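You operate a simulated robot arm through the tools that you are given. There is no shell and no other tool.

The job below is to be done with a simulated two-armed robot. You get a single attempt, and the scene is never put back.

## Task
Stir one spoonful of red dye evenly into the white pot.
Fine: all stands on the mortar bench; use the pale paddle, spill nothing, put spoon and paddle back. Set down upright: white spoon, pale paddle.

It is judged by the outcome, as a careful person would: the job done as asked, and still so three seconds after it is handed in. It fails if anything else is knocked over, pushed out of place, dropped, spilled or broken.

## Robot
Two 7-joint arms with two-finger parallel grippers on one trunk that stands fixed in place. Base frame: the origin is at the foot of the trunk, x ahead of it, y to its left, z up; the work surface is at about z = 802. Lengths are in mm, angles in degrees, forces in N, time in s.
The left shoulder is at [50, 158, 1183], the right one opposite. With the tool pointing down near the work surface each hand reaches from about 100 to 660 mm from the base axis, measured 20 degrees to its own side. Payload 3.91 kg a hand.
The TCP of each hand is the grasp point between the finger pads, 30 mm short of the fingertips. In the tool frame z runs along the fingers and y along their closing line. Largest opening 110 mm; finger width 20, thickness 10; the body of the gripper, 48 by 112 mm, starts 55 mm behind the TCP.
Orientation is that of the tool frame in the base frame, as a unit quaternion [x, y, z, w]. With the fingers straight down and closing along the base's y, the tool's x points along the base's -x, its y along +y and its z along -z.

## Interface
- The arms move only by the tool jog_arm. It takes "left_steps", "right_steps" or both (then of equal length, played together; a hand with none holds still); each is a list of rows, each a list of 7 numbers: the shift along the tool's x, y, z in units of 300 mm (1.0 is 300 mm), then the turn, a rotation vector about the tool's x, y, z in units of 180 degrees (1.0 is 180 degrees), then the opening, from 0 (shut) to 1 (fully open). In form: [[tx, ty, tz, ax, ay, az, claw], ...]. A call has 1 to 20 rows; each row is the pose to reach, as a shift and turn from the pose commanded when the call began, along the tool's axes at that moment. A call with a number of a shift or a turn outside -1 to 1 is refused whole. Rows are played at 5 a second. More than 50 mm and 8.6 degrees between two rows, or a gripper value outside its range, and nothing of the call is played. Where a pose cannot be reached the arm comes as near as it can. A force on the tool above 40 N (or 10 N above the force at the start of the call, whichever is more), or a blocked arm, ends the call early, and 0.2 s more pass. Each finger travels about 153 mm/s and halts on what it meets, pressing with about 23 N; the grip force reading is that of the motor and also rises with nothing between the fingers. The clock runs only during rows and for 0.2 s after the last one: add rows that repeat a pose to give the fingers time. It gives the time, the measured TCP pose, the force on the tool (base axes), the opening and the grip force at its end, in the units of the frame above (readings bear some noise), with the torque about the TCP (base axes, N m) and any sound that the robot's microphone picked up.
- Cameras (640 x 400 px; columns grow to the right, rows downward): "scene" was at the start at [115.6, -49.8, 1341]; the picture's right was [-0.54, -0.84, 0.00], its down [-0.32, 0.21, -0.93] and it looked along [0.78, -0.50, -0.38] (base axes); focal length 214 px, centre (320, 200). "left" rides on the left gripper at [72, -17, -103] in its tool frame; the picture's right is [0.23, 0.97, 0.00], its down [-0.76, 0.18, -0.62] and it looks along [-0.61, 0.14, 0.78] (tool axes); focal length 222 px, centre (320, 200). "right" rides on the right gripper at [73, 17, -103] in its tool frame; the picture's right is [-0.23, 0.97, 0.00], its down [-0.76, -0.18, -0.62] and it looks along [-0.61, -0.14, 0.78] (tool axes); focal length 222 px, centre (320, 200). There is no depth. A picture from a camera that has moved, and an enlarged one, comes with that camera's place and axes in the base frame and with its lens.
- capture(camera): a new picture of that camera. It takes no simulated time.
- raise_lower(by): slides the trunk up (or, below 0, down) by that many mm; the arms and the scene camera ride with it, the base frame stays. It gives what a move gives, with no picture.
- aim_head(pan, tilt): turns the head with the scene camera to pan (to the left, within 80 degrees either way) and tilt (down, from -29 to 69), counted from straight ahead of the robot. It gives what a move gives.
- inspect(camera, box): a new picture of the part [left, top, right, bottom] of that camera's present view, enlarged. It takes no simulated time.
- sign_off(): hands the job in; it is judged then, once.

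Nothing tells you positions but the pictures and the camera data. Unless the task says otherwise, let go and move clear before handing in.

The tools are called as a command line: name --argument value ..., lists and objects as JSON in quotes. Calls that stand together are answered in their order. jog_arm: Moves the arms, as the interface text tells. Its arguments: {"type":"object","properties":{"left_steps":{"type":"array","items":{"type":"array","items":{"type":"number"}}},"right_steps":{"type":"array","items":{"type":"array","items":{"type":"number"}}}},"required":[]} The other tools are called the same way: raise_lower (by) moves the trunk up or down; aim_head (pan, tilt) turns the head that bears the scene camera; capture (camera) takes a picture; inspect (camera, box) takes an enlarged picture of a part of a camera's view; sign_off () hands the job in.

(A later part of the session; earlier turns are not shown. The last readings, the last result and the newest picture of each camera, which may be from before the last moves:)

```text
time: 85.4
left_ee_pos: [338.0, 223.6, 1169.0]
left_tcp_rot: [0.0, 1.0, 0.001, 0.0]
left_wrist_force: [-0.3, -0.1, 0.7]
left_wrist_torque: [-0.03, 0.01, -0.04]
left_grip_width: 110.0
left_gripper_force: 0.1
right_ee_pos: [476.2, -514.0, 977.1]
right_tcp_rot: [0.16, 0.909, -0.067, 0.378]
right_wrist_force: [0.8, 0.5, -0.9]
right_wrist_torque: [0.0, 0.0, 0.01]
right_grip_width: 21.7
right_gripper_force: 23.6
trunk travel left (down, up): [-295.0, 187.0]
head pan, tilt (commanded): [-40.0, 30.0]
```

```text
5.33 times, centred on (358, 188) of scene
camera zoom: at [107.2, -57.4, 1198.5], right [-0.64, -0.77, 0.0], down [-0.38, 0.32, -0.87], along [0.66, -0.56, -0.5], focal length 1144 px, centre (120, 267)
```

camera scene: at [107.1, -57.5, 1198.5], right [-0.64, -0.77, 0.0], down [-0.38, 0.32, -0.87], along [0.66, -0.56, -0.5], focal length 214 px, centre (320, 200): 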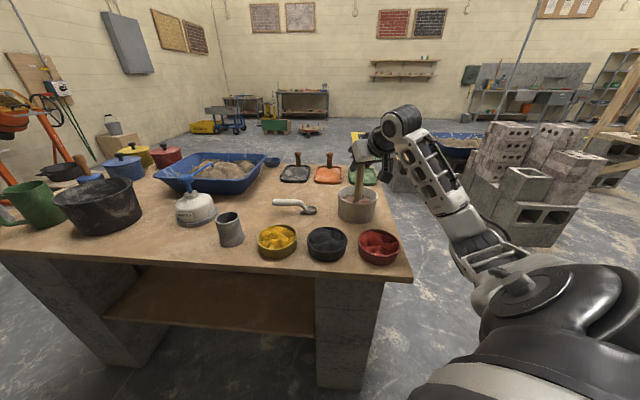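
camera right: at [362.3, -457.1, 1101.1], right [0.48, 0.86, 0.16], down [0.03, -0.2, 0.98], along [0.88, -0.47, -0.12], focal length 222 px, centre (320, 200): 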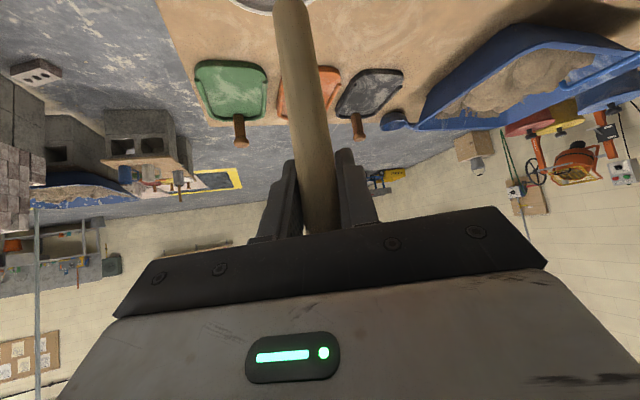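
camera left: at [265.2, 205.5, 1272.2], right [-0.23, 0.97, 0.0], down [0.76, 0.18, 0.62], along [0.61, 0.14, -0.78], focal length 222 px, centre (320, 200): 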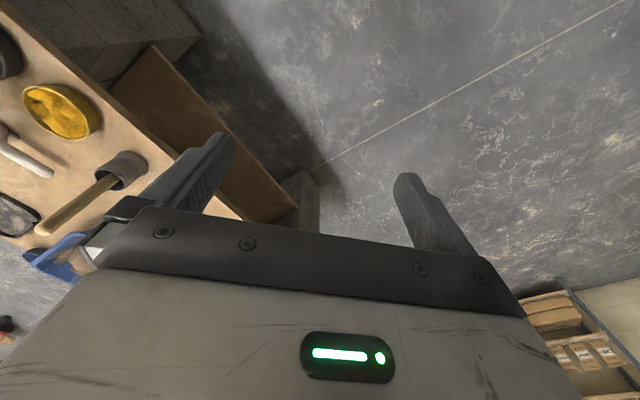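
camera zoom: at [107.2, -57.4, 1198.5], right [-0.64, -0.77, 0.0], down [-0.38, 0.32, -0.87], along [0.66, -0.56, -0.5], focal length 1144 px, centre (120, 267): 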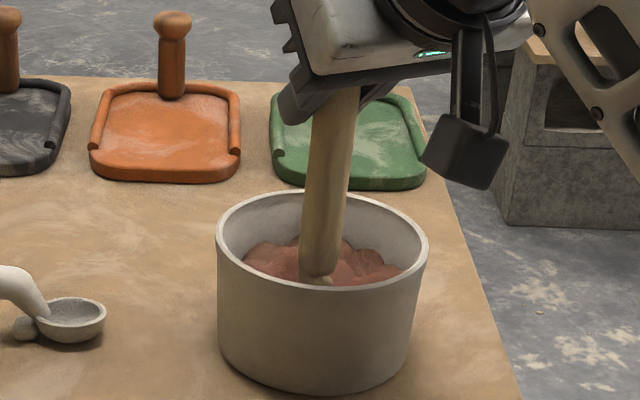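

The mix is turning evenly pink. I'll keep stirring with more circles.

jog_arm --right_steps '[[-0.0287, 0.0148, 0.0289, 0, 0, 0, 0], [-0.0573, 0.0295, 0.0577, 0, 0, 0, 0], [-0.0341, 0.0718, 0.0344, 0, 0, 0, 0], [0.0022, 0.0866, -0.002, 0, 0, 0, 0], [0.0376, 0.0684, -0.0377, 0, 0, 0, 0], [0.0586, 0.024, -0.059, 0, 0, 0, 0], [0.0573, -0.0295, -0.0577, 0, 0, 0, 0], [0.0341, -0.0718, -0.0344, 0, 0, 0, 0], [-0.0022, -0.0866, 0.002, 0, 0, 0, 0], [-0.0376, -0.0684, 0.0377, 0, 0, 0, 0], [-0.0586, -0.024, 0.059, 0, 0, 0, 0], [-0.0573, 0.0295, 0.0577, 0, 0, 0, 0], [-0.0341, 0.0718, 0.0344, 0, 0, 0, 0], [0.0022, 0.0866, -0.002, 0, 0, 0, 0], [0.0376, 0.0684, -0.0377, 0, 0, 0, 0], [0.0586, 0.024, -0.059, 0, 0, 0, 0], [0.0573, -0.0295, -0.0577, 0, 0, 0, 0], [0.0341, -0.0718, -0.0344, 0, 0, 0, 0], [-0.0022, -0.0866, 0.002, 0, 0, 0, 0], [0, 0, 0, 0, 0, 0, 0]]'

jog_arm --right_steps '[[-0.0287, 0.0148, 0.0289, 0, 0, 0, 0], [-0.0573, 0.0295, 0.0577, 0, 0, 0, 0], [-0.0586, -0.024, 0.059, 0, 0, 0, 0], [-0.0376, -0.0684, 0.0377, 0, 0, 0, 0], [-0.0022, -0.0866, 0.002, 0, 0, 0, 0], [0.0341, -0.0718, -0.0344, 0, 0, 0, 0], [0.0573, -0.0295, -0.0577, 0, 0, 0, 0], [0.0586, 0.024, -0.059, 0, 0, 0, 0], [0.0376, 0.0684, -0.0377, 0, 0, 0, 0], [0.0022, 0.0866, -0.002, 0, 0, 0, 0], [-0.0341, 0.0718, 0.0344, 0, 0, 0, 0], [-0.0573, 0.0295, 0.0577, 0, 0, 0, 0], [-0.0586, -0.024, 0.059, 0, 0, 0, 0], [-0.0376, -0.0684, 0.0377, 0, 0, 0, 0], [-0.0022, -0.0866, 0.002, 0, 0, 0, 0], [0.0341, -0.0718, -0.0344, 0, 0, 0, 0], [0.0573, -0.0295, -0.0577, 0, 0, 0, 0], [0.0586, 0.024, -0.059, 0, 0, 0, 0], [0.0376, 0.0684, -0.0377, 0, 0, 0, 0], [0, 0, 0, 0, 0, 0, 0]]'

inspect --camera "scene" --box '[325, 150, 390, 225]'

```text
time: 89.6
left_ee_pos: [339.1, 223.0, 1167.8]
left_tcp_rot: [0.0, 1.0, 0.001, -0.001]
left_wrist_force: [0.1, 0.3, -0.2]
left_wrist_torque: [-0.02, 0.02, 0.01]
left_grip_width: 109.9
left_gripper_force: 0.0
right_ee_pos: [475.4, -514.2, 977.2]
right_tcp_rot: [0.16, 0.909, -0.065, 0.379]
right_wrist_force: [0.0, -0.2, -1.0]
right_wrist_torque: [0.0, 0.02, -0.03]
right_grip_width: 21.7
right_gripper_force: 23.2
trunk travel left (down, up): [-295.0, 187.0]
head pan, tilt (commanded): [-40.0, 30.0]
```

```text
time: 93.8
left_ee_pos: [338.5, 222.0, 1168.8]
left_tcp_rot: [0.0, 1.0, 0.0, 0.0]
left_wrist_force: [0.1, -0.5, 0.0]
left_wrist_torque: [-0.01, -0.01, 0.02]
left_grip_width: 110.0
left_gripper_force: 0.1
right_ee_pos: [474.9, -515.7, 977.6]
right_tcp_rot: [0.159, 0.909, -0.066, 0.378]
right_wrist_force: [0.1, 0.3, -0.4]
right_wrist_torque: [0.0, -0.02, 0.0]
right_grip_width: 21.6
right_gripper_force: 23.5
trunk travel left (down, up): [-295.0, 187.0]
head pan, tilt (commanded): [-40.0, 30.0]
```

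```text
5.33 times, centred on (358, 188) of scene
camera zoom: at [107.2, -57.6, 1198.5], right [-0.64, -0.77, 0.0], down [-0.38, 0.32, -0.87], along [0.66, -0.56, -0.5], focal length 1144 px, centre (120, 267)
```

zoom: 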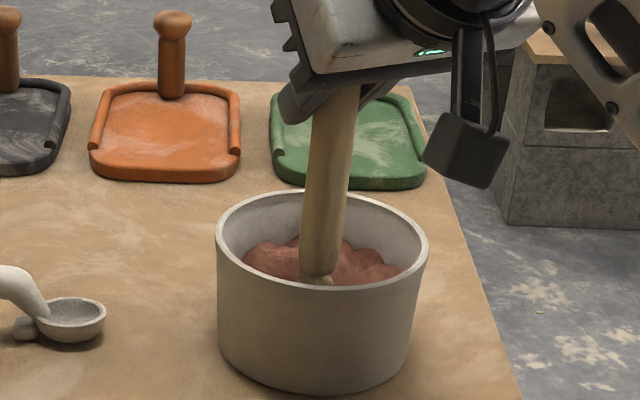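

The colour looks much more uniform. I'll take a close look at the mix.

inspect --camera "scene" --box '[343, 182, 375, 205]'

capture --camera "right"

```text
16.00 times, centred on (359, 194) of scene
camera zoom: at [107.2, -57.6, 1198.5], right [-0.64, -0.77, 0.0], down [-0.38, 0.32, -0.87], along [0.66, -0.56, -0.5], focal length 3432 px, centre (-304, 304)
```

zoom: 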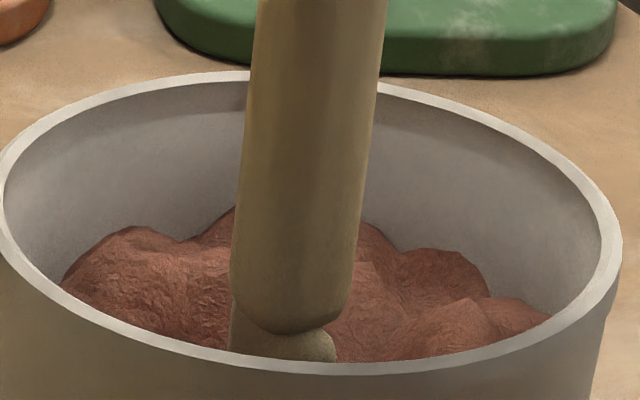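

```text
taken
camera right: at [364.2, -457.7, 999.6], right [0.48, 0.86, 0.16], down [0.03, -0.2, 0.98], along [0.88, -0.47, -0.12], focal length 222 px, centre (320, 200)
```

right: 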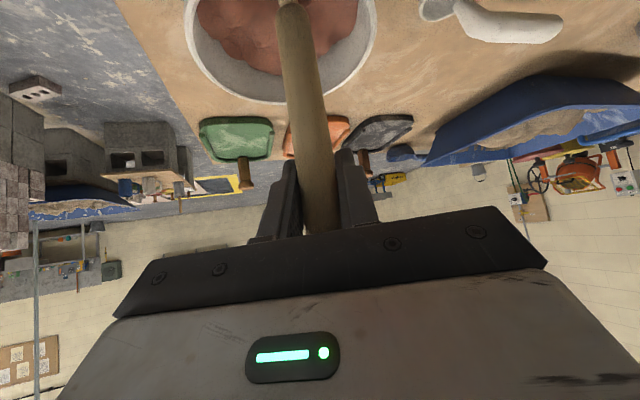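

It looks uniformly red from here. For good measure I'll add a small inner loop and a slightly wider outer loop, so no pockets are left.

jog_arm --right_steps '[[-0.0309, 0.0159, 0.0311, 0, 0, 0, 0], [-0.0139, 0.0423, 0.014, 0, 0, 0, 0], [0.0112, 0.0439, -0.0112, 0, 0, 0, 0], [0.0298, 0.0198, -0.0299, 0, 0, 0, 0], [0.0309, -0.0159, -0.0311, 0, 0, 0, 0], [0.0139, -0.0423, -0.014, 0, 0, 0, 0], [-0.0112, -0.0439, 0.0112, 0, 0, 0, 0], [-0.0298, -0.0198, 0.0299, 0, 0, 0, 0], [-0.0661, 0.034, 0.0666, 0, 0, 0, 0], [-0.0393, 0.0828, 0.0397, 0, 0, 0, 0], [0.0025, 0.0999, -0.0023, 0, 0, 0, 0], [0.0434, 0.0789, -0.0435, 0, 0, 0, 0], [0.0676, 0.0277, -0.0681, 0, 0, 0, 0], [0.0661, -0.034, -0.0666, 0, 0, 0, 0], [0.0393, -0.0828, -0.0397, 0, 0, 0, 0], [-0.0025, -0.0999, 0.0023, 0, 0, 0, 0], [-0.0434, -0.0789, 0.0435, 0, 0, 0, 0], [-0.0676, -0.0277, 0.0681, 0, 0, 0, 0], [-0.0298, -0.0198, 0.0299, 0, 0, 0, 0], [0, 0, 0, 0, 0, 0, 0]]'

jog_arm --right_steps '[[-0.0287, 0.0148, 0.0289, 0, 0, 0, 0], [-0.0573, 0.0295, 0.0577, 0, 0, 0, 0], [-0.0586, -0.024, 0.059, 0, 0, 0, 0], [-0.0376, -0.0684, 0.0377, 0, 0, 0, 0], [-0.0022, -0.0866, 0.002, 0, 0, 0, 0], [0.0341, -0.0718, -0.0344, 0, 0, 0, 0], [0.0573, -0.0295, -0.0577, 0, 0, 0, 0], [0.0586, 0.024, -0.059, 0, 0, 0, 0], [0.0376, 0.0684, -0.0377, 0, 0, 0, 0], [0.0022, 0.0866, -0.002, 0, 0, 0, 0], [-0.0341, 0.0718, 0.0344, 0, 0, 0, 0], [-0.0573, 0.0295, 0.0577, 0, 0, 0, 0], [-0.0586, -0.024, 0.059, 0, 0, 0, 0], [-0.0376, -0.0684, 0.0377, 0, 0, 0, 0], [-0.0022, -0.0866, 0.002, 0, 0, 0, 0], [0.0341, -0.0718, -0.0344, 0, 0, 0, 0], [0.0573, -0.0295, -0.0577, 0, 0, 0, 0], [0.0586, 0.024, -0.059, 0, 0, 0, 0], [0.0376, 0.0684, -0.0377, 0, 0, 0, 0], [0, 0, 0, 0, 0, 0, 0]]'

inspect --camera "scene" --box '[343, 182, 375, 205]'

inspect --camera "scene" --box '[300, 150, 420, 270]'

```text
time: 98.0
left_ee_pos: [338.8, 222.4, 1168.7]
left_tcp_rot: [0.0, 1.0, -0.001, 0.0]
left_wrist_force: [-0.2, -0.4, 0.2]
left_wrist_torque: [0.01, 0.0, -0.01]
left_grip_width: 109.9
left_gripper_force: 0.1
right_ee_pos: [475.4, -515.1, 978.0]
right_tcp_rot: [0.16, 0.909, -0.066, 0.378]
right_wrist_force: [-0.7, -0.2, 1.0]
right_wrist_torque: [-0.01, -0.02, 0.0]
right_grip_width: 21.9
right_gripper_force: 23.2
trunk travel left (down, up): [-295.0, 187.0]
head pan, tilt (commanded): [-40.0, 30.0]
```

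```text
time: 102.2
left_ee_pos: [338.0, 223.1, 1166.5]
left_tcp_rot: [0.0, 1.0, 0.0, 0.0]
left_wrist_force: [0.4, 0.0, -0.3]
left_wrist_torque: [0.01, -0.02, 0.0]
left_grip_width: 110.0
left_gripper_force: 0.0
right_ee_pos: [476.0, -514.5, 978.4]
right_tcp_rot: [0.159, 0.909, -0.067, 0.379]
right_wrist_force: [-0.3, 0.2, -0.7]
right_wrist_torque: [0.03, -0.04, 0.0]
right_grip_width: 21.5
right_gripper_force: 22.9
trunk travel left (down, up): [-295.0, 187.0]
head pan, tilt (commanded): [-40.0, 30.0]
```

```text
16.00 times, centred on (359, 194) of scene
camera zoom: at [107.2, -57.6, 1198.5], right [-0.64, -0.77, 0.0], down [-0.38, 0.32, -0.87], along [0.66, -0.56, -0.5], focal length 3432 px, centre (-304, 304)
```

zoom: 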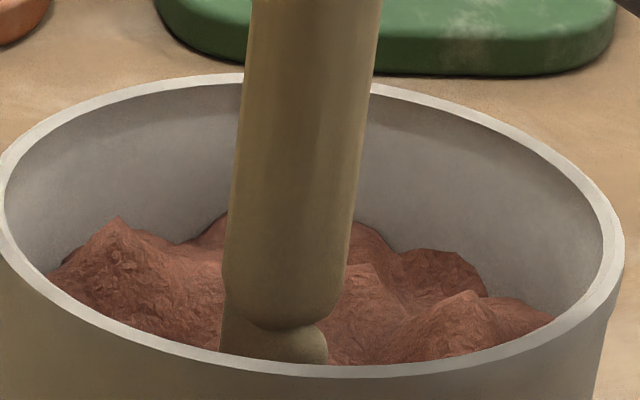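

```text
3.33 times, centred on (360, 210) of scene
camera zoom: at [107.2, -57.6, 1198.5], right [-0.64, -0.77, 0.0], down [-0.38, 0.32, -0.87], along [0.66, -0.56, -0.5], focal length 715 px, centre (187, 167)
```

zoom: 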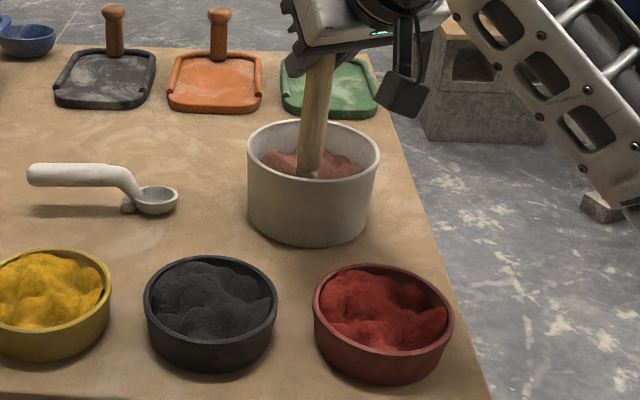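

The mix is uniform and nothing is spilled around the pot. I'll lift the paddle slowly straight out and pause over the pot before moving away.

jog_arm --right_steps '[[-0.0165, 0, -0.0164, 0, 0, 0, 0], [-0.0401, 0, -0.0399, 0, 0, 0, 0], [-0.0638, 0, -0.0633, 0, 0, 0, 0], [-0.0874, 0, -0.0868, 0, 0, 0, 0], [-0.0874, 0, -0.0868, 0, 0, 0, 0], [-0.0874, 0, -0.0868, 0, 0, 0, 0], [-0.111, 0, -0.1103, 0, 0, 0, 0], [-0.1346, 0, -0.1337, 0, 0, 0, 0], [-0.1582, 0, -0.1572, 0, 0, 0, 0], [-0.1818, 0, -0.1806, 0, 0, 0, 0], [-0.2054, 0, -0.2041, 0, 0, 0, 0], [-0.229, 0, -0.2276, 0, 0, 0, 0], [-0.2409, 0, -0.2393, 0, 0, 0, 0], [-0.2409, 0, -0.2393, 0, 0, 0, 0], [-0.2409, 0, -0.2393, 0, 0, 0, 0], [-0.2409, 0, -0.2393, 0, 0, 0, 0]]'

inspect --camera "scene" --box '[310, 90, 410, 230]'

inspect --camera "scene" --box '[335, 165, 385, 215]'

```text
time: 105.6
left_ee_pos: [338.0, 222.2, 1168.6]
left_tcp_rot: [0.0, 1.0, 0.0, 0.0]
left_wrist_force: [-0.1, 0.0, 0.1]
left_wrist_torque: [0.01, -0.04, 0.03]
left_grip_width: 110.1
left_gripper_force: 0.0
right_ee_pos: [474.7, -515.6, 1079.4]
right_tcp_rot: [0.16, 0.909, -0.066, 0.379]
right_wrist_force: [-0.2, -0.8, -1.2]
right_wrist_torque: [0.0, 0.01, -0.02]
right_grip_width: 21.5
right_gripper_force: 23.5
trunk travel left (down, up): [-295.0, 187.0]
head pan, tilt (commanded): [-40.0, 30.0]
```

```text
2.86 times, centred on (360, 160) of scene
camera zoom: at [107.1, -57.5, 1198.5], right [-0.64, -0.77, 0.0], down [-0.38, 0.32, -0.87], along [0.66, -0.56, -0.5], focal length 613 px, centre (206, 314)
```

zoom: 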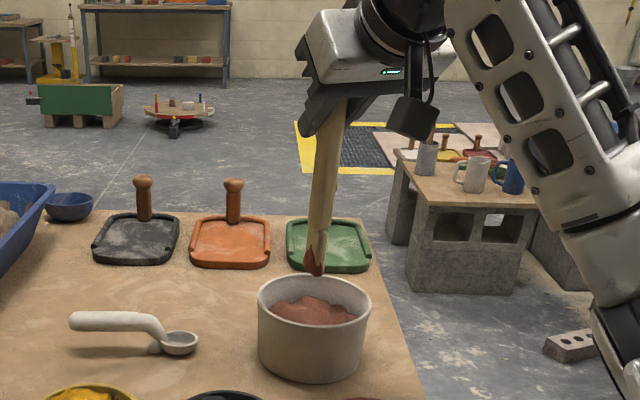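

```text
8.00 times, centred on (360, 190) of scene
camera zoom: at [107.1, -57.5, 1198.5], right [-0.64, -0.77, 0.0], down [-0.38, 0.32, -0.87], along [0.66, -0.56, -0.5], focal length 1716 px, centre (0, 280)
```

zoom: 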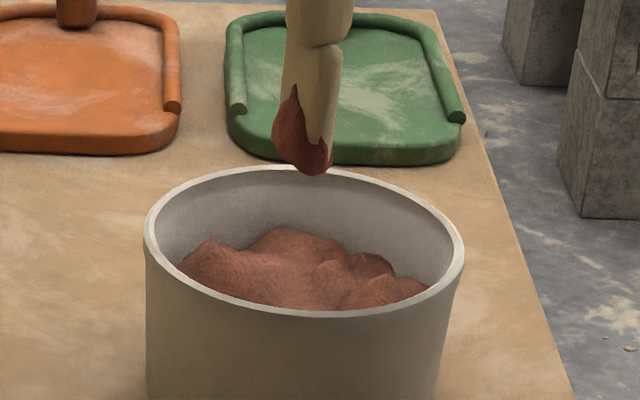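

A clump of the red mix clings to the blade and could fall on the way back. I'll hold over the pot for a few seconds to see whether it drips off.

jog_arm --right_steps '[[0, 0, 0, 0, 0, 0, 0], [0, 0, 0, 0, 0, 0, 0], [0, 0, 0, 0, 0, 0, 0], [0, 0, 0, 0, 0, 0, 0], [0, 0, 0, 0, 0, 0, 0], [0, 0, 0, 0, 0, 0, 0], [0, 0, 0, 0, 0, 0, 0], [0, 0, 0, 0, 0, 0, 0], [0, 0, 0, 0, 0, 0, 0], [0, 0, 0, 0, 0, 0, 0], [0, 0, 0, 0, 0, 0, 0], [0, 0, 0, 0, 0, 0, 0], [0, 0, 0, 0, 0, 0, 0], [0, 0, 0, 0, 0, 0, 0], [0, 0, 0, 0, 0, 0, 0], [0, 0, 0, 0, 0, 0, 0]]'

inspect --camera "scene" --box '[335, 165, 385, 215]'

inspect --camera "right" --box '[200, 0, 400, 120]'

```text
time: 109.0
left_ee_pos: [338.6, 222.5, 1167.2]
left_tcp_rot: [0.0, 1.0, 0.001, -0.001]
left_wrist_force: [0.1, 0.0, 0.6]
left_wrist_torque: [0.01, -0.03, 0.01]
left_grip_width: 110.1
left_gripper_force: 0.0
right_ee_pos: [474.0, -515.5, 1078.3]
right_tcp_rot: [0.16, 0.909, -0.066, 0.378]
right_wrist_force: [-0.1, 0.7, -0.8]
right_wrist_torque: [0.05, 0.02, 0.04]
right_grip_width: 21.2
right_gripper_force: 23.2
trunk travel left (down, up): [-295.0, 187.0]
head pan, tilt (commanded): [-40.0, 30.0]
```

```text
8.00 times, centred on (360, 190) of scene
camera zoom: at [107.1, -57.5, 1198.5], right [-0.64, -0.77, 0.0], down [-0.38, 0.32, -0.87], along [0.66, -0.56, -0.5], focal length 1716 px, centre (0, 280)
```

zoom: 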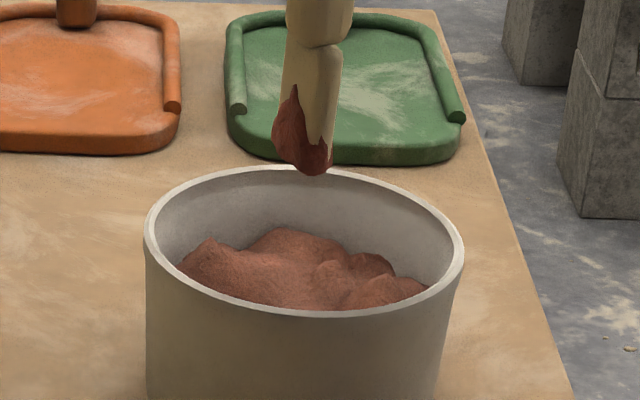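

```text
3.20 times, centred on (300, 60) of right
camera zoom: at [364.1, -457.5, 1101.2], right [0.48, 0.86, 0.16], down [0.03, -0.2, 0.98], along [0.88, -0.47, -0.12], focal length 711 px, centre (384, 648)
```

zoom: 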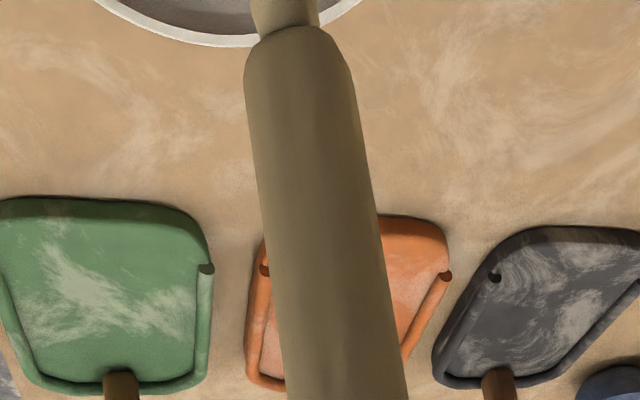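

The clump stays put when still, so I'll shake it off while the blade is down inside the pot's mouth: short, quick strokes sideways and vertically, well within the rim.

jog_arm --right_steps '[[0.0402, 0, 0.0399, 0, 0, 0, 0], [0.0779, 0, 0.0774, 0, 0, 0, 0], [0.0779, 0.06, 0.0774, 0, 0, 0, 0], [0.0779, -0.06, 0.0774, 0, 0, 0, 0], [0.0779, 0.06, 0.0774, 0, 0, 0, 0], [0.0779, -0.06, 0.0774, 0, 0, 0, 0], [0.0779, 0.06, 0.0774, 0, 0, 0, 0], [0.0779, -0.06, 0.0774, 0, 0, 0, 0], [0.0779, 0.06, 0.0774, 0, 0, 0, 0], [0.0779, -0.06, 0.0774, 0, 0, 0, 0], [0.0779, 0, 0.0774, 0, 0, 0, 0], [0.0402, 0, 0.0399, 0, 0, 0, 0], [0.0779, 0, 0.0774, 0, 0, 0, 0], [0.0402, 0, 0.0399, 0, 0, 0, 0], [0.0779, 0, 0.0774, 0, 0, 0, 0], [0.0402, 0, 0.0399, 0, 0, 0, 0], [0.0779, 0, 0.0774, 0, 0, 0, 0], [0.0402, 0, 0.0399, 0, 0, 0, 0], [0, 0, 0, 0, 0, 0, 0], [0, 0, 0, 0, 0, 0, 0]]'

inspect --camera "scene" --box '[335, 165, 385, 215]'

```text
time: 113.2
left_ee_pos: [338.1, 222.6, 1167.6]
left_tcp_rot: [0.0, 1.0, 0.0, 0.0]
left_wrist_force: [0.6, -0.8, -0.7]
left_wrist_torque: [0.0, 0.02, -0.02]
left_grip_width: 109.7
left_gripper_force: 0.1
right_ee_pos: [475.3, -515.6, 1078.0]
right_tcp_rot: [0.16, 0.909, -0.067, 0.378]
right_wrist_force: [0.0, -0.9, -1.0]
right_wrist_torque: [-0.01, 0.01, 0.0]
right_grip_width: 21.5
right_gripper_force: 22.9
trunk travel left (down, up): [-295.0, 187.0]
head pan, tilt (commanded): [-40.0, 30.0]
```

```text
8.00 times, centred on (360, 190) of scene
camera zoom: at [107.2, -57.6, 1198.5], right [-0.64, -0.77, 0.0], down [-0.38, 0.32, -0.87], along [0.66, -0.56, -0.5], focal length 1716 px, centre (0, 280)
```

zoom: 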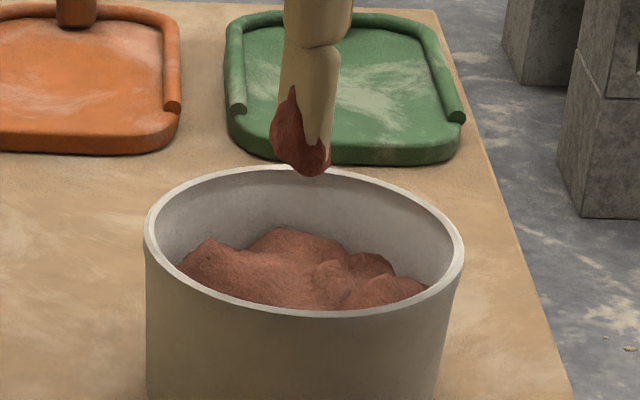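

Shaking did nothing, so I'll try knocking the blade lightly on the inside of the pot's rim, along the gripper's closing direction where the grip is firm. I'll approach in small steps.

jog_arm --right_steps '[[0.0472, 0, 0.0469, 0, 0, 0, 0], [0.0945, 0, 0.0938, 0, 0, 0, 0], [0.1181, 0, 0.1173, 0, 0, 0, 0], [0.1181, 0.05, 0.1173, 0, 0, 0, 0], [0.1181, 0.1, 0.1173, 0, 0, 0, 0], [0.1181, 0.127, 0.1173, 0, 0, 0, 0], [0.1181, 0.127, 0.1173, 0, 0, 0, 0]]'

inspect --camera "scene" --box '[325, 150, 390, 225]'

```text
time: 114.8
left_ee_pos: [338.9, 223.6, 1167.5]
left_tcp_rot: [0.0, 1.0, 0.0, 0.0]
left_wrist_force: [-0.5, -0.2, -0.3]
left_wrist_torque: [0.03, -0.04, -0.01]
left_grip_width: 110.3
left_gripper_force: 0.1
right_ee_pos: [489.6, -478.9, 1029.4]
right_tcp_rot: [0.161, 0.909, -0.067, 0.378]
right_wrist_force: [-0.7, -1.0, -1.3]
right_wrist_torque: [-0.11, 0.08, 0.01]
right_grip_width: 21.8
right_gripper_force: 22.8
trunk travel left (down, up): [-295.0, 187.0]
head pan, tilt (commanded): [-40.0, 30.0]
```

```text
5.33 times, centred on (358, 188) of scene
camera zoom: at [107.1, -57.6, 1198.5], right [-0.64, -0.77, 0.0], down [-0.38, 0.32, -0.87], along [0.66, -0.56, -0.5], focal length 1144 px, centre (120, 267)
```

zoom: 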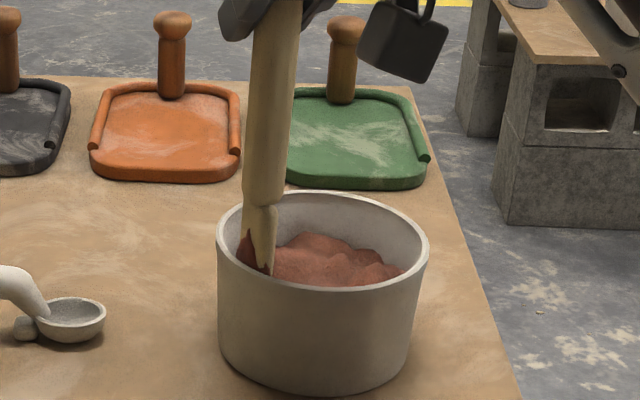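

Light contact with the wall registers at about 1 N, with no push on the pot. I'll give it three soft taps and look again.

jog_arm --right_steps '[[0, -0.04, 0, 0, 0, 0, 0], [0, 0.01, 0, 0, 0, 0, 0], [0, -0.04, 0, 0, 0, 0, 0], [0, 0.01, 0, 0, 0, 0, 0], [0, -0.04, 0, 0, 0, 0, 0], [0, 0.01, 0, 0, 0, 0, 0], [0, -0.04, 0, 0, 0, 0, 0], [0, -0.1, 0, 0, 0, 0, 0], [0, -0.1, 0, 0, 0, 0, 0]]'

inspect --camera "scene" --box '[325, 150, 390, 225]'

```text
time: 116.8
left_ee_pos: [338.0, 223.5, 1167.5]
left_tcp_rot: [0.0, 1.0, 0.0, -0.001]
left_wrist_force: [-0.1, 0.0, 0.5]
left_wrist_torque: [-0.01, -0.02, 0.01]
left_grip_width: 110.1
left_gripper_force: 0.1
right_ee_pos: [477.3, -508.3, 1029.1]
right_tcp_rot: [0.16, 0.909, -0.066, 0.379]
right_wrist_force: [0.6, -0.8, -0.9]
right_wrist_torque: [0.01, -0.02, -0.01]
right_grip_width: 21.4
right_gripper_force: 22.9
trunk travel left (down, up): [-295.0, 187.0]
head pan, tilt (commanded): [-40.0, 30.0]
```

```text
5.33 times, centred on (358, 188) of scene
camera zoom: at [107.1, -57.5, 1198.5], right [-0.64, -0.77, 0.0], down [-0.38, 0.32, -0.87], along [0.66, -0.56, -0.5], focal length 1144 px, centre (120, 267)
```

zoom: 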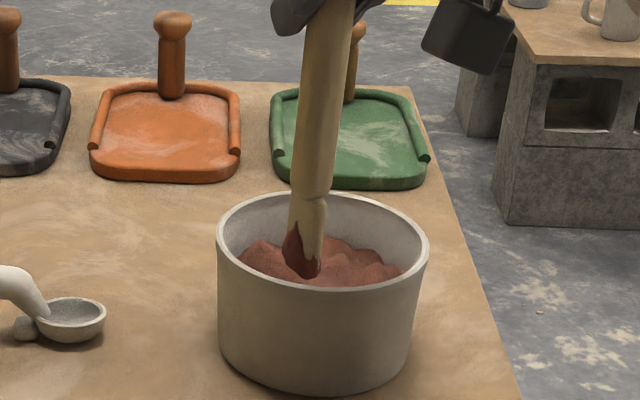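

The red that remains is just a thin coat on the blade that neither time, shaking nor tapping removes, and nothing drips. I'll lift the paddle and carry it smoothly back toward its holder, in two legs.

jog_arm --right_steps '[[-0.0441, 0, -0.0438, 0, 0, 0, 0], [-0.0882, 0, -0.0876, 0, 0, 0, 0], [-0.1322, 0, -0.1314, 0, 0, 0, 0], [-0.1322, 0, -0.1314, 0, 0, 0, 0], [-0.1322, 0, -0.1314, 0, 0, 0, 0]]'

inspect --camera "scene" --box '[310, 90, 410, 230]'

```text
time: 118.0
left_ee_pos: [339.1, 221.8, 1167.5]
left_tcp_rot: [0.0, 1.0, 0.001, 0.0]
left_wrist_force: [0.1, -0.1, 0.6]
left_wrist_torque: [-0.01, 0.02, 0.04]
left_grip_width: 110.1
left_gripper_force: 0.0
right_ee_pos: [478.3, -506.3, 1085.6]
right_tcp_rot: [0.16, 0.909, -0.066, 0.379]
right_wrist_force: [0.9, 0.4, -0.7]
right_wrist_torque: [-0.03, 0.01, 0.01]
right_grip_width: 21.5
right_gripper_force: 22.7
trunk travel left (down, up): [-295.0, 187.0]
head pan, tilt (commanded): [-40.0, 30.0]
```

```text
2.86 times, centred on (360, 160) of scene
camera zoom: at [107.1, -57.5, 1198.5], right [-0.64, -0.77, 0.0], down [-0.38, 0.32, -0.87], along [0.66, -0.56, -0.5], focal length 613 px, centre (206, 314)
```

zoom: 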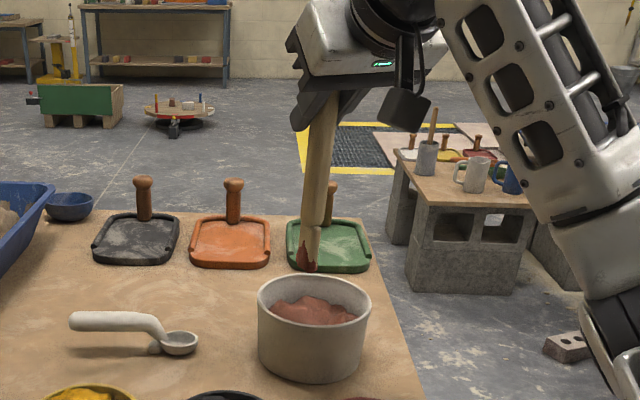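

inspect --camera "scene" --box '[340, 150, 380, 200]'

```text
8.00 times, centred on (360, 175) of scene
camera zoom: at [107.1, -57.5, 1198.5], right [-0.64, -0.77, 0.0], down [-0.38, 0.32, -0.87], along [0.66, -0.56, -0.5], focal length 1716 px, centre (0, 400)
```

zoom: 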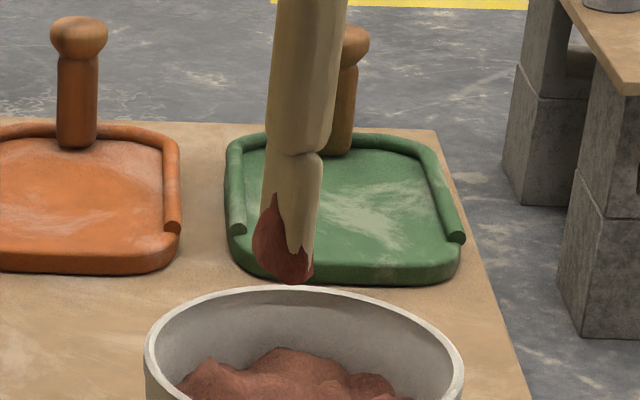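

A dab still sits on the bottom of the blade. I'll try scraping it off against the inside of the rim with a slow upward stroke at very light pressure, keeping the blade inside the pot.

jog_arm --right_steps '[[0.0708, 0, 0.0704, 0, 0, 0, 0], [0.1417, 0, 0.1408, 0, 0, 0, 0], [0.1549, 0, 0.1539, 0, 0, 0, 0], [0.1549, 0.05, 0.1539, 0, 0, 0, 0], [0.1549, 0.0988, 0.1539, 0, 0, 0, 0], [0.1549, 0.1055, 0.1539, 0, 0, 0, 0], [0.1417, 0.1055, 0.1408, 0, 0, 0, 0], [0.1275, 0.1055, 0.1267, 0, 0, 0, 0], [0.1133, 0.1055, 0.1126, 0, 0, 0, 0], [0.0992, 0.1055, 0.0985, 0, 0, 0, 0], [0.0992, 0.05, 0.0985, 0, 0, 0, 0], [0.0992, 0, 0.0985, 0, 0, 0, 0], [0.0992, 0, 0.0985, 0, 0, 0, 0]]'

inspect --camera "scene" --box '[325, 150, 390, 225]'

```text
time: 120.8
left_ee_pos: [340.0, 222.3, 1167.4]
left_tcp_rot: [0.001, 1.0, 0.0, -0.001]
left_wrist_force: [-0.1, 0.1, -0.8]
left_wrist_torque: [0.03, 0.0, -0.02]
left_grip_width: 109.9
left_gripper_force: 0.1
right_ee_pos: [478.2, -507.3, 1043.4]
right_tcp_rot: [0.159, 0.909, -0.065, 0.379]
right_wrist_force: [-0.2, 0.2, -1.0]
right_wrist_torque: [-0.01, 0.0, 0.05]
right_grip_width: 21.4
right_gripper_force: 23.1
trunk travel left (down, up): [-295.0, 187.0]
head pan, tilt (commanded): [-40.0, 30.0]
```

```text
5.33 times, centred on (358, 188) of scene
camera zoom: at [107.1, -57.5, 1198.5], right [-0.64, -0.77, 0.0], down [-0.38, 0.32, -0.87], along [0.66, -0.56, -0.5], focal length 1144 px, centre (120, 267)
```

zoom: 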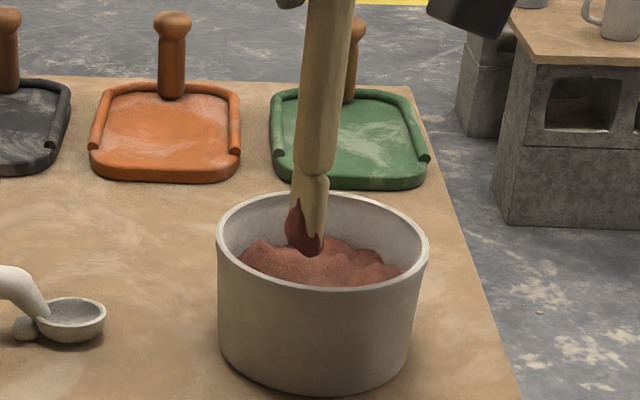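

The dab won't come off. It behaves as a firm coating: it hasn't dripped in about 18 s of holding, shaking, tapping and scraping, and the pot hasn't moved. I'll carry the paddle back upright and smoothly, first half of the way.

jog_arm --right_steps '[[-0.0331, 0, -0.0328, 0, 0, 0, 0], [-0.0661, 0, -0.0657, 0, 0, 0, 0], [-0.0992, 0, -0.0985, 0, 0, 0, 0], [-0.101, 0.0366, -0.0967, -0.0065, 0, -0.0065, 0], [-0.1045, 0.1099, -0.093, -0.0194, 0, -0.0195, 0], [-0.1086, 0.1955, -0.0887, -0.0346, 0, -0.0346, 0], [-0.1128, 0.281, -0.0844, -0.0497, 0, -0.0498, 0], [-0.1169, 0.3665, -0.0801, -0.0648, -0.0001, -0.0649, 0], [-0.121, 0.452, -0.0759, -0.0799, -0.0001, -0.0801, 0], [-0.1252, 0.5375, -0.0716, -0.095, -0.0001, -0.0952, 0], [-0.1275, 0.5864, -0.0691, -0.1037, -0.0001, -0.1039, 0], [-0.1287, 0.6108, -0.0679, -0.108, -0.0001, -0.1082, 0], [-0.1287, 0.6108, -0.0679, -0.108, -0.0001, -0.1082, 0]]'

inspect --camera "scene" --box '[200, 80, 420, 260]'

```text
time: 123.6
left_ee_pos: [338.8, 222.1, 1168.8]
left_tcp_rot: [0.0, 1.0, 0.0, 0.0]
left_wrist_force: [-0.3, 0.3, 0.0]
left_wrist_torque: [-0.01, 0.02, 0.0]
left_grip_width: 109.8
left_gripper_force: 0.1
right_ee_pos: [553.5, -340.5, 1084.4]
right_tcp_rot: [-0.062, 0.921, 0.025, 0.384]
right_wrist_force: [0.0, 0.0, -0.1]
right_wrist_torque: [0.01, -0.01, 0.0]
right_grip_width: 21.5
right_gripper_force: 23.4
trunk travel left (down, up): [-295.0, 187.0]
head pan, tilt (commanded): [-40.0, 30.0]
```

```text
2.22 times, centred on (310, 170) of scene
camera zoom: at [107.1, -57.5, 1198.5], right [-0.64, -0.77, 0.0], down [-0.38, 0.32, -0.87], along [0.66, -0.56, -0.5], focal length 477 px, centre (342, 267)
```

zoom: 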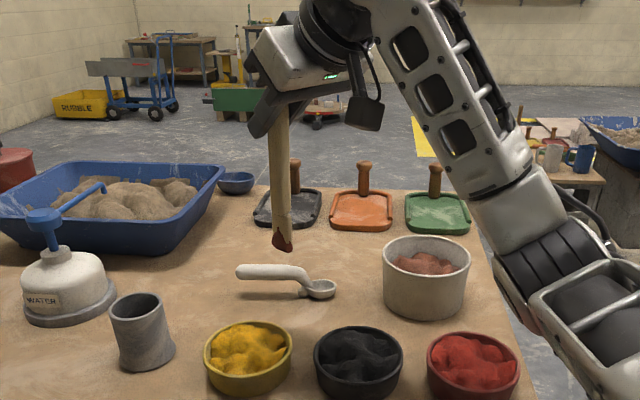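

Nothing has dripped. I'll go on to directly above the holder, in the orientation I picked the paddle up with.

jog_arm --right_steps '[[-0.0129, 0.0315, 0.0142, -0.0065, 0, -0.0065, 0], [-0.0386, 0.0946, 0.0425, -0.0194, 0, -0.0194, 0], [-0.0685, 0.1681, 0.0755, -0.0344, 0, -0.0345, 0], [-0.0985, 0.2416, 0.1085, -0.0495, 0, -0.0496, 0], [-0.1285, 0.3152, 0.1415, -0.0646, -0.0001, -0.0647, 0], [-0.1585, 0.3887, 0.1746, -0.0796, -0.0001, -0.0798, 0], [-0.1885, 0.4623, 0.2076, -0.0947, -0.0001, -0.0949, 0], [-0.2056, 0.5043, 0.2265, -0.1033, -0.0001, -0.1035, 0], [-0.2142, 0.5253, 0.2359, -0.1076, -0.0001, -0.1078, 0], [-0.2142, 0.5253, 0.2359, -0.1076, -0.0001, -0.1078, 0]]'

inspect --camera "scene" --box '[170, 90, 330, 260]'

capture --camera "left"

capture --camera "right"

```text
time: 125.8
left_ee_pos: [338.9, 222.7, 1167.9]
left_tcp_rot: [0.0, 1.0, 0.0, 0.0]
left_wrist_force: [0.0, 0.3, 0.3]
left_wrist_torque: [0.04, -0.01, 0.03]
left_grip_width: 109.8
left_gripper_force: 0.0
right_ee_pos: [627.0, -171.6, 1080.3]
right_tcp_rot: [-0.28, 0.88, 0.115, 0.367]
right_wrist_force: [-0.5, 0.5, -0.3]
right_wrist_torque: [0.02, -0.01, 0.0]
right_grip_width: 21.5
right_gripper_force: 22.9
trunk travel left (down, up): [-295.0, 187.0]
head pan, tilt (commanded): [-40.0, 30.0]
```

```text
2.35 times, centred on (250, 175) of scene
camera zoom: at [107.2, -57.5, 1198.5], right [-0.64, -0.77, 0.0], down [-0.38, 0.32, -0.87], along [0.66, -0.56, -0.5], focal length 505 px, centre (485, 259)
```

zoom: 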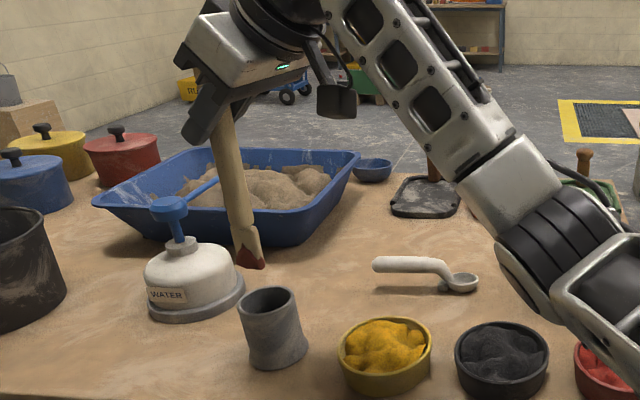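

```text
taken
camera left: at [265.3, 205.5, 1272.2], right [-0.23, 0.97, 0.0], down [0.76, 0.18, 0.62], along [0.61, 0.14, -0.78], focal length 222 px, centre (320, 200)
```

left: 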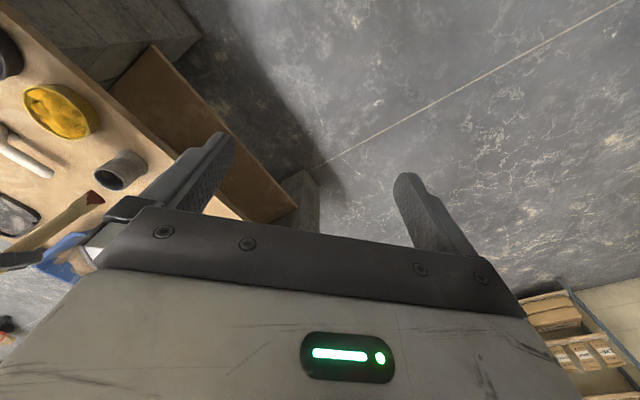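

```text
taken
camera right: at [515.1, -228.3, 1103.0], right [-0.43, 0.89, 0.16], down [0.18, -0.09, 0.98], along [0.89, 0.45, -0.12], focal length 222 px, centre (320, 200)
```

right: 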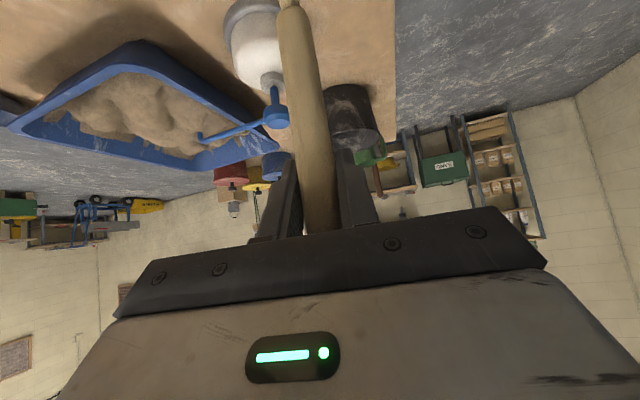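

The paddle is above the holder. I'll check from two cameras that the blade tip lines up with the holder's mouth before lowering.

inspect --camera "left" --box '[0, 120, 180, 270]'

inspect --camera "scene" --box '[210, 125, 280, 250]'

```text
2.67 times, centred on (90, 195) of left
camera zoom: at [265.3, 205.5, 1272.2], right [-0.23, 0.97, 0.0], down [0.76, 0.18, 0.62], along [0.61, 0.14, -0.78], focal length 592 px, centre (933, 213)
```

zoom: 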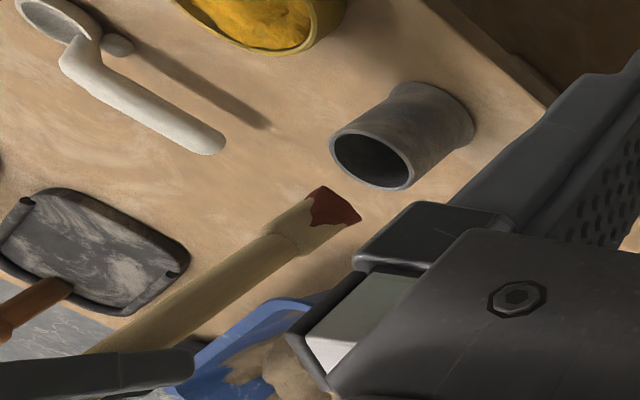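

```text
3.20 times, centred on (245, 188) of scene
camera zoom: at [107.2, -57.5, 1198.5], right [-0.64, -0.77, 0.0], down [-0.38, 0.32, -0.87], along [0.66, -0.56, -0.5], focal length 686 px, centre (560, 240)
```

zoom: 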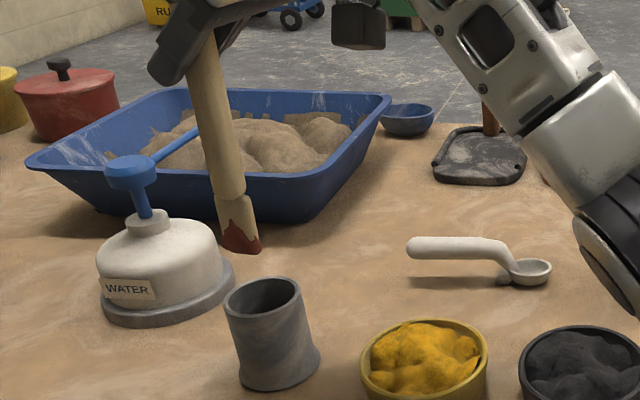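

The blade tip is at (637,-167), so the paddle leans about 4° in the grip after the tapping. I'll turn the hand to bring it upright and centre it over the holder mouth at (624,-170).

jog_arm --right_steps '[[0.0017, 0.0039, -0.0017, -0.0014, 0.0106, 0.0014, 0], [0.0033, 0.0078, -0.0033, -0.0027, 0.0211, 0.0027, 0], [0.0033, 0.0078, -0.0033, -0.0027, 0.0211, 0.0027, 0]]'

inspect --camera "left" --box '[0, 120, 180, 270]'

inspect --camera "scene" --box '[210, 125, 280, 250]'

```text
time: 126.6
left_ee_pos: [338.9, 221.4, 1167.2]
left_tcp_rot: [0.0, 1.0, 0.0, 0.0]
left_wrist_force: [0.0, -0.3, 0.5]
left_wrist_torque: [-0.02, 0.03, -0.03]
left_grip_width: 110.0
left_gripper_force: 0.0
right_ee_pos: [624.2, -169.9, 1080.5]
right_tcp_rot: [-0.279, 0.893, 0.109, 0.336]
right_wrist_force: [0.1, -0.1, -0.2]
right_wrist_torque: [0.01, 0.02, 0.0]
right_grip_width: 21.6
right_gripper_force: 23.6
trunk travel left (down, up): [-295.0, 187.0]
head pan, tilt (commanded): [-40.0, 30.0]
```

```text
2.67 times, centred on (90, 195) of left
camera zoom: at [265.3, 205.5, 1272.2], right [-0.23, 0.97, 0.0], down [0.76, 0.18, 0.62], along [0.61, 0.14, -0.78], focal length 592 px, centre (933, 213)
```

zoom: 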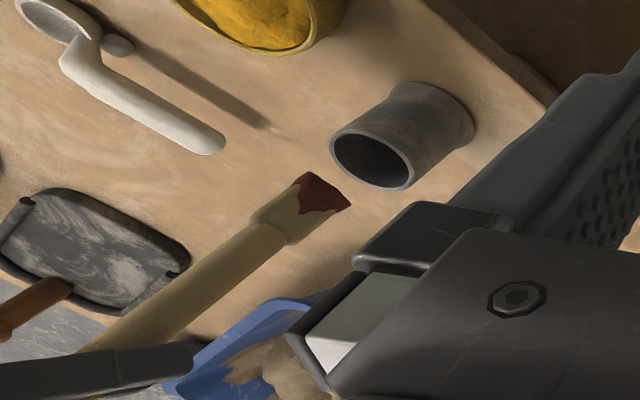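

```text
3.20 times, centred on (245, 188) of scene
camera zoom: at [107.1, -57.5, 1198.5], right [-0.64, -0.77, 0.0], down [-0.38, 0.32, -0.87], along [0.66, -0.56, -0.5], focal length 686 px, centre (560, 240)
```

zoom: 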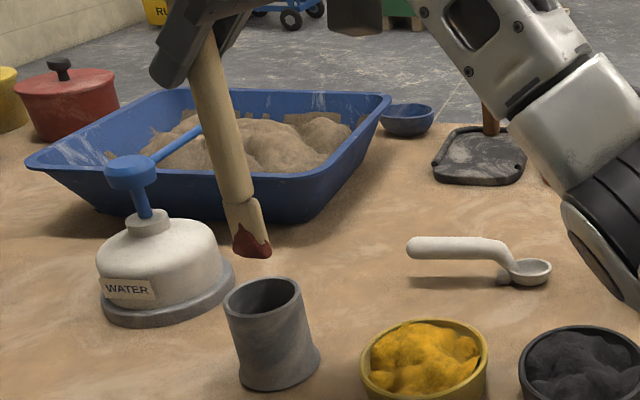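

The blade is now upright and centred directly over the holder at (624,-170). I'll lower it partway in and check.

jog_arm --right_steps '[[0.033, -0.0004, 0.0375, 0, 0, 0, 0], [0.0771, -0.0008, 0.0875, 0, 0, 0, 0], [0.1101, -0.0012, 0.1251, 0, 0, 0, 0], [0.1322, -0.0014, 0.1501, 0, 0, 0, 0], [0.1322, -0.0014, 0.1501, 0, 0, 0, 0]]'

inspect --camera "left" --box '[0, 120, 180, 270]'

inspect --camera "scene" --box '[210, 125, 280, 250]'

```text
time: 127.8
left_ee_pos: [337.8, 223.0, 1167.2]
left_tcp_rot: [0.0, 1.0, 0.0, 0.0]
left_wrist_force: [-0.4, -0.6, -0.8]
left_wrist_torque: [-0.03, 0.01, 0.01]
left_grip_width: 109.9
left_gripper_force: 0.0
right_ee_pos: [624.1, -169.8, 1021.8]
right_tcp_rot: [-0.281, 0.893, 0.11, 0.335]
right_wrist_force: [-0.2, 0.9, -0.3]
right_wrist_torque: [-0.03, -0.01, -0.02]
right_grip_width: 21.6
right_gripper_force: 23.6
trunk travel left (down, up): [-295.0, 187.0]
head pan, tilt (commanded): [-40.0, 30.0]
```

```text
2.67 times, centred on (90, 195) of left
camera zoom: at [265.2, 205.5, 1272.2], right [-0.23, 0.97, 0.0], down [0.76, 0.18, 0.62], along [0.61, 0.14, -0.78], focal length 592 px, centre (933, 213)
```

zoom: 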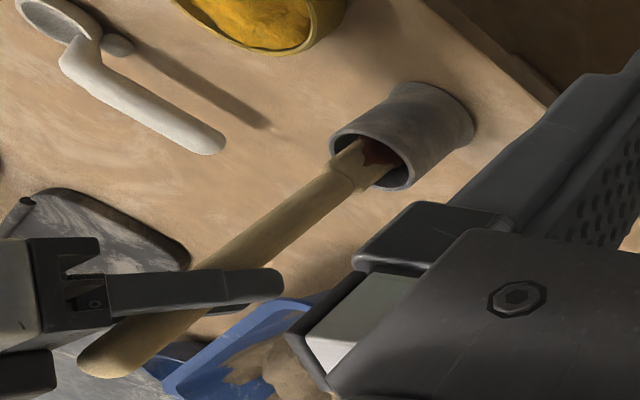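

```text
3.20 times, centred on (245, 188) of scene
camera zoom: at [107.1, -57.5, 1198.5], right [-0.64, -0.77, 0.0], down [-0.38, 0.32, -0.87], along [0.66, -0.56, -0.5], focal length 686 px, centre (560, 240)
```

zoom: 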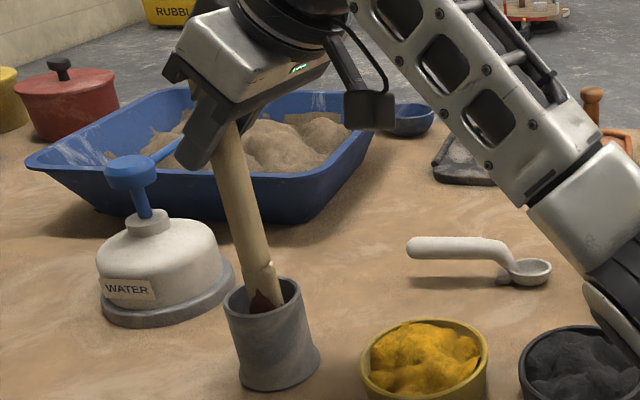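

The blade has entered the mouth cleanly. I'll lower it to just above the holder's floor.

jog_arm --right_steps '[[0.0264, -0.0003, 0.03, 0, 0, 0, 0], [0.0573, -0.0006, 0.065, 0, 0, 0, 0], [0.0859, -0.0009, 0.0976, 0, 0, 0, 0], [0.1035, -0.0011, 0.1176, 0, 0, 0, 0], [0.1035, -0.0011, 0.1176, 0, 0, 0, 0]]'

inspect --camera "left" --box '[0, 120, 180, 270]'

inspect --camera "scene" --box '[210, 125, 280, 250]'

```text
time: 129.0
left_ee_pos: [338.6, 223.2, 1167.8]
left_tcp_rot: [0.0, 1.0, 0.0, 0.0]
left_wrist_force: [0.1, -0.1, -0.6]
left_wrist_torque: [-0.01, -0.05, 0.0]
left_grip_width: 110.0
left_gripper_force: 0.1
right_ee_pos: [623.6, -169.6, 974.6]
right_tcp_rot: [-0.28, 0.893, 0.109, 0.336]
right_wrist_force: [0.3, -0.4, -0.4]
right_wrist_torque: [0.0, 0.02, -0.02]
right_grip_width: 21.2
right_gripper_force: 23.1
trunk travel left (down, up): [-295.0, 187.0]
head pan, tilt (commanded): [-40.0, 30.0]
```

```text
2.67 times, centred on (90, 195) of left
camera zoom: at [265.2, 205.5, 1272.2], right [-0.23, 0.97, 0.0], down [0.76, 0.18, 0.62], along [0.61, 0.14, -0.78], focal length 592 px, centre (933, 213)
```

zoom: 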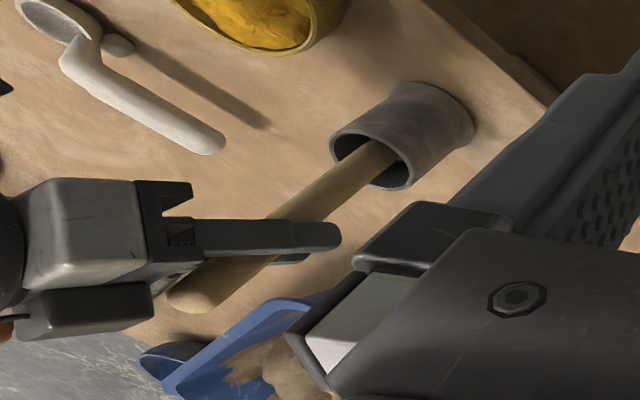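

```text
3.20 times, centred on (245, 188) of scene
camera zoom: at [107.1, -57.5, 1198.5], right [-0.64, -0.77, 0.0], down [-0.38, 0.32, -0.87], along [0.66, -0.56, -0.5], focal length 686 px, centre (560, 240)
```

zoom: 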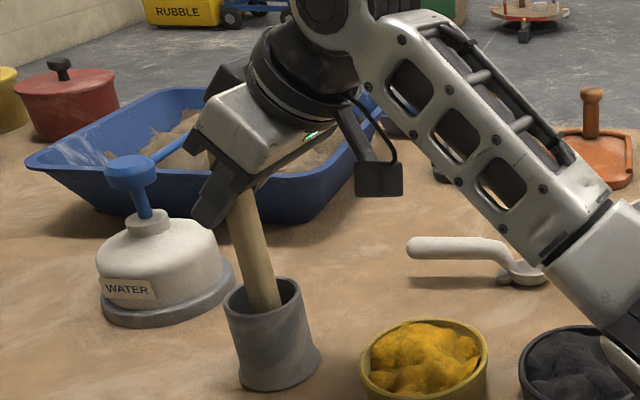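

It's almost at the original depth. I'll ease down the last few millimetres until the blade rests on the floor.

jog_arm --right_steps '[[0.0033, 0, 0.0038, 0, 0, 0, 0], [0.0055, -0.0001, 0.0063, 0, 0, 0, 0], [0.0077, -0.0001, 0.0088, 0, 0, 0, 0], [0.0077, -0.0001, 0.0088, 0, 0, 0, 0]]'

```text
time: 130.0
left_ee_pos: [338.2, 223.3, 1168.1]
left_tcp_rot: [0.0, 1.0, 0.0, 0.0]
left_wrist_force: [-1.1, -0.1, 0.1]
left_wrist_torque: [0.0, -0.01, 0.0]
left_grip_width: 110.2
left_gripper_force: 0.0
right_ee_pos: [622.4, -169.8, 971.4]
right_tcp_rot: [-0.28, 0.892, 0.109, 0.337]
right_wrist_force: [-1.3, -0.6, 4.0]
right_wrist_torque: [-0.08, 0.0, -0.06]
right_grip_width: 21.7
right_gripper_force: 23.2
trunk travel left (down, up): [-295.0, 187.0]
head pan, tilt (commanded): [-40.0, 30.0]
```

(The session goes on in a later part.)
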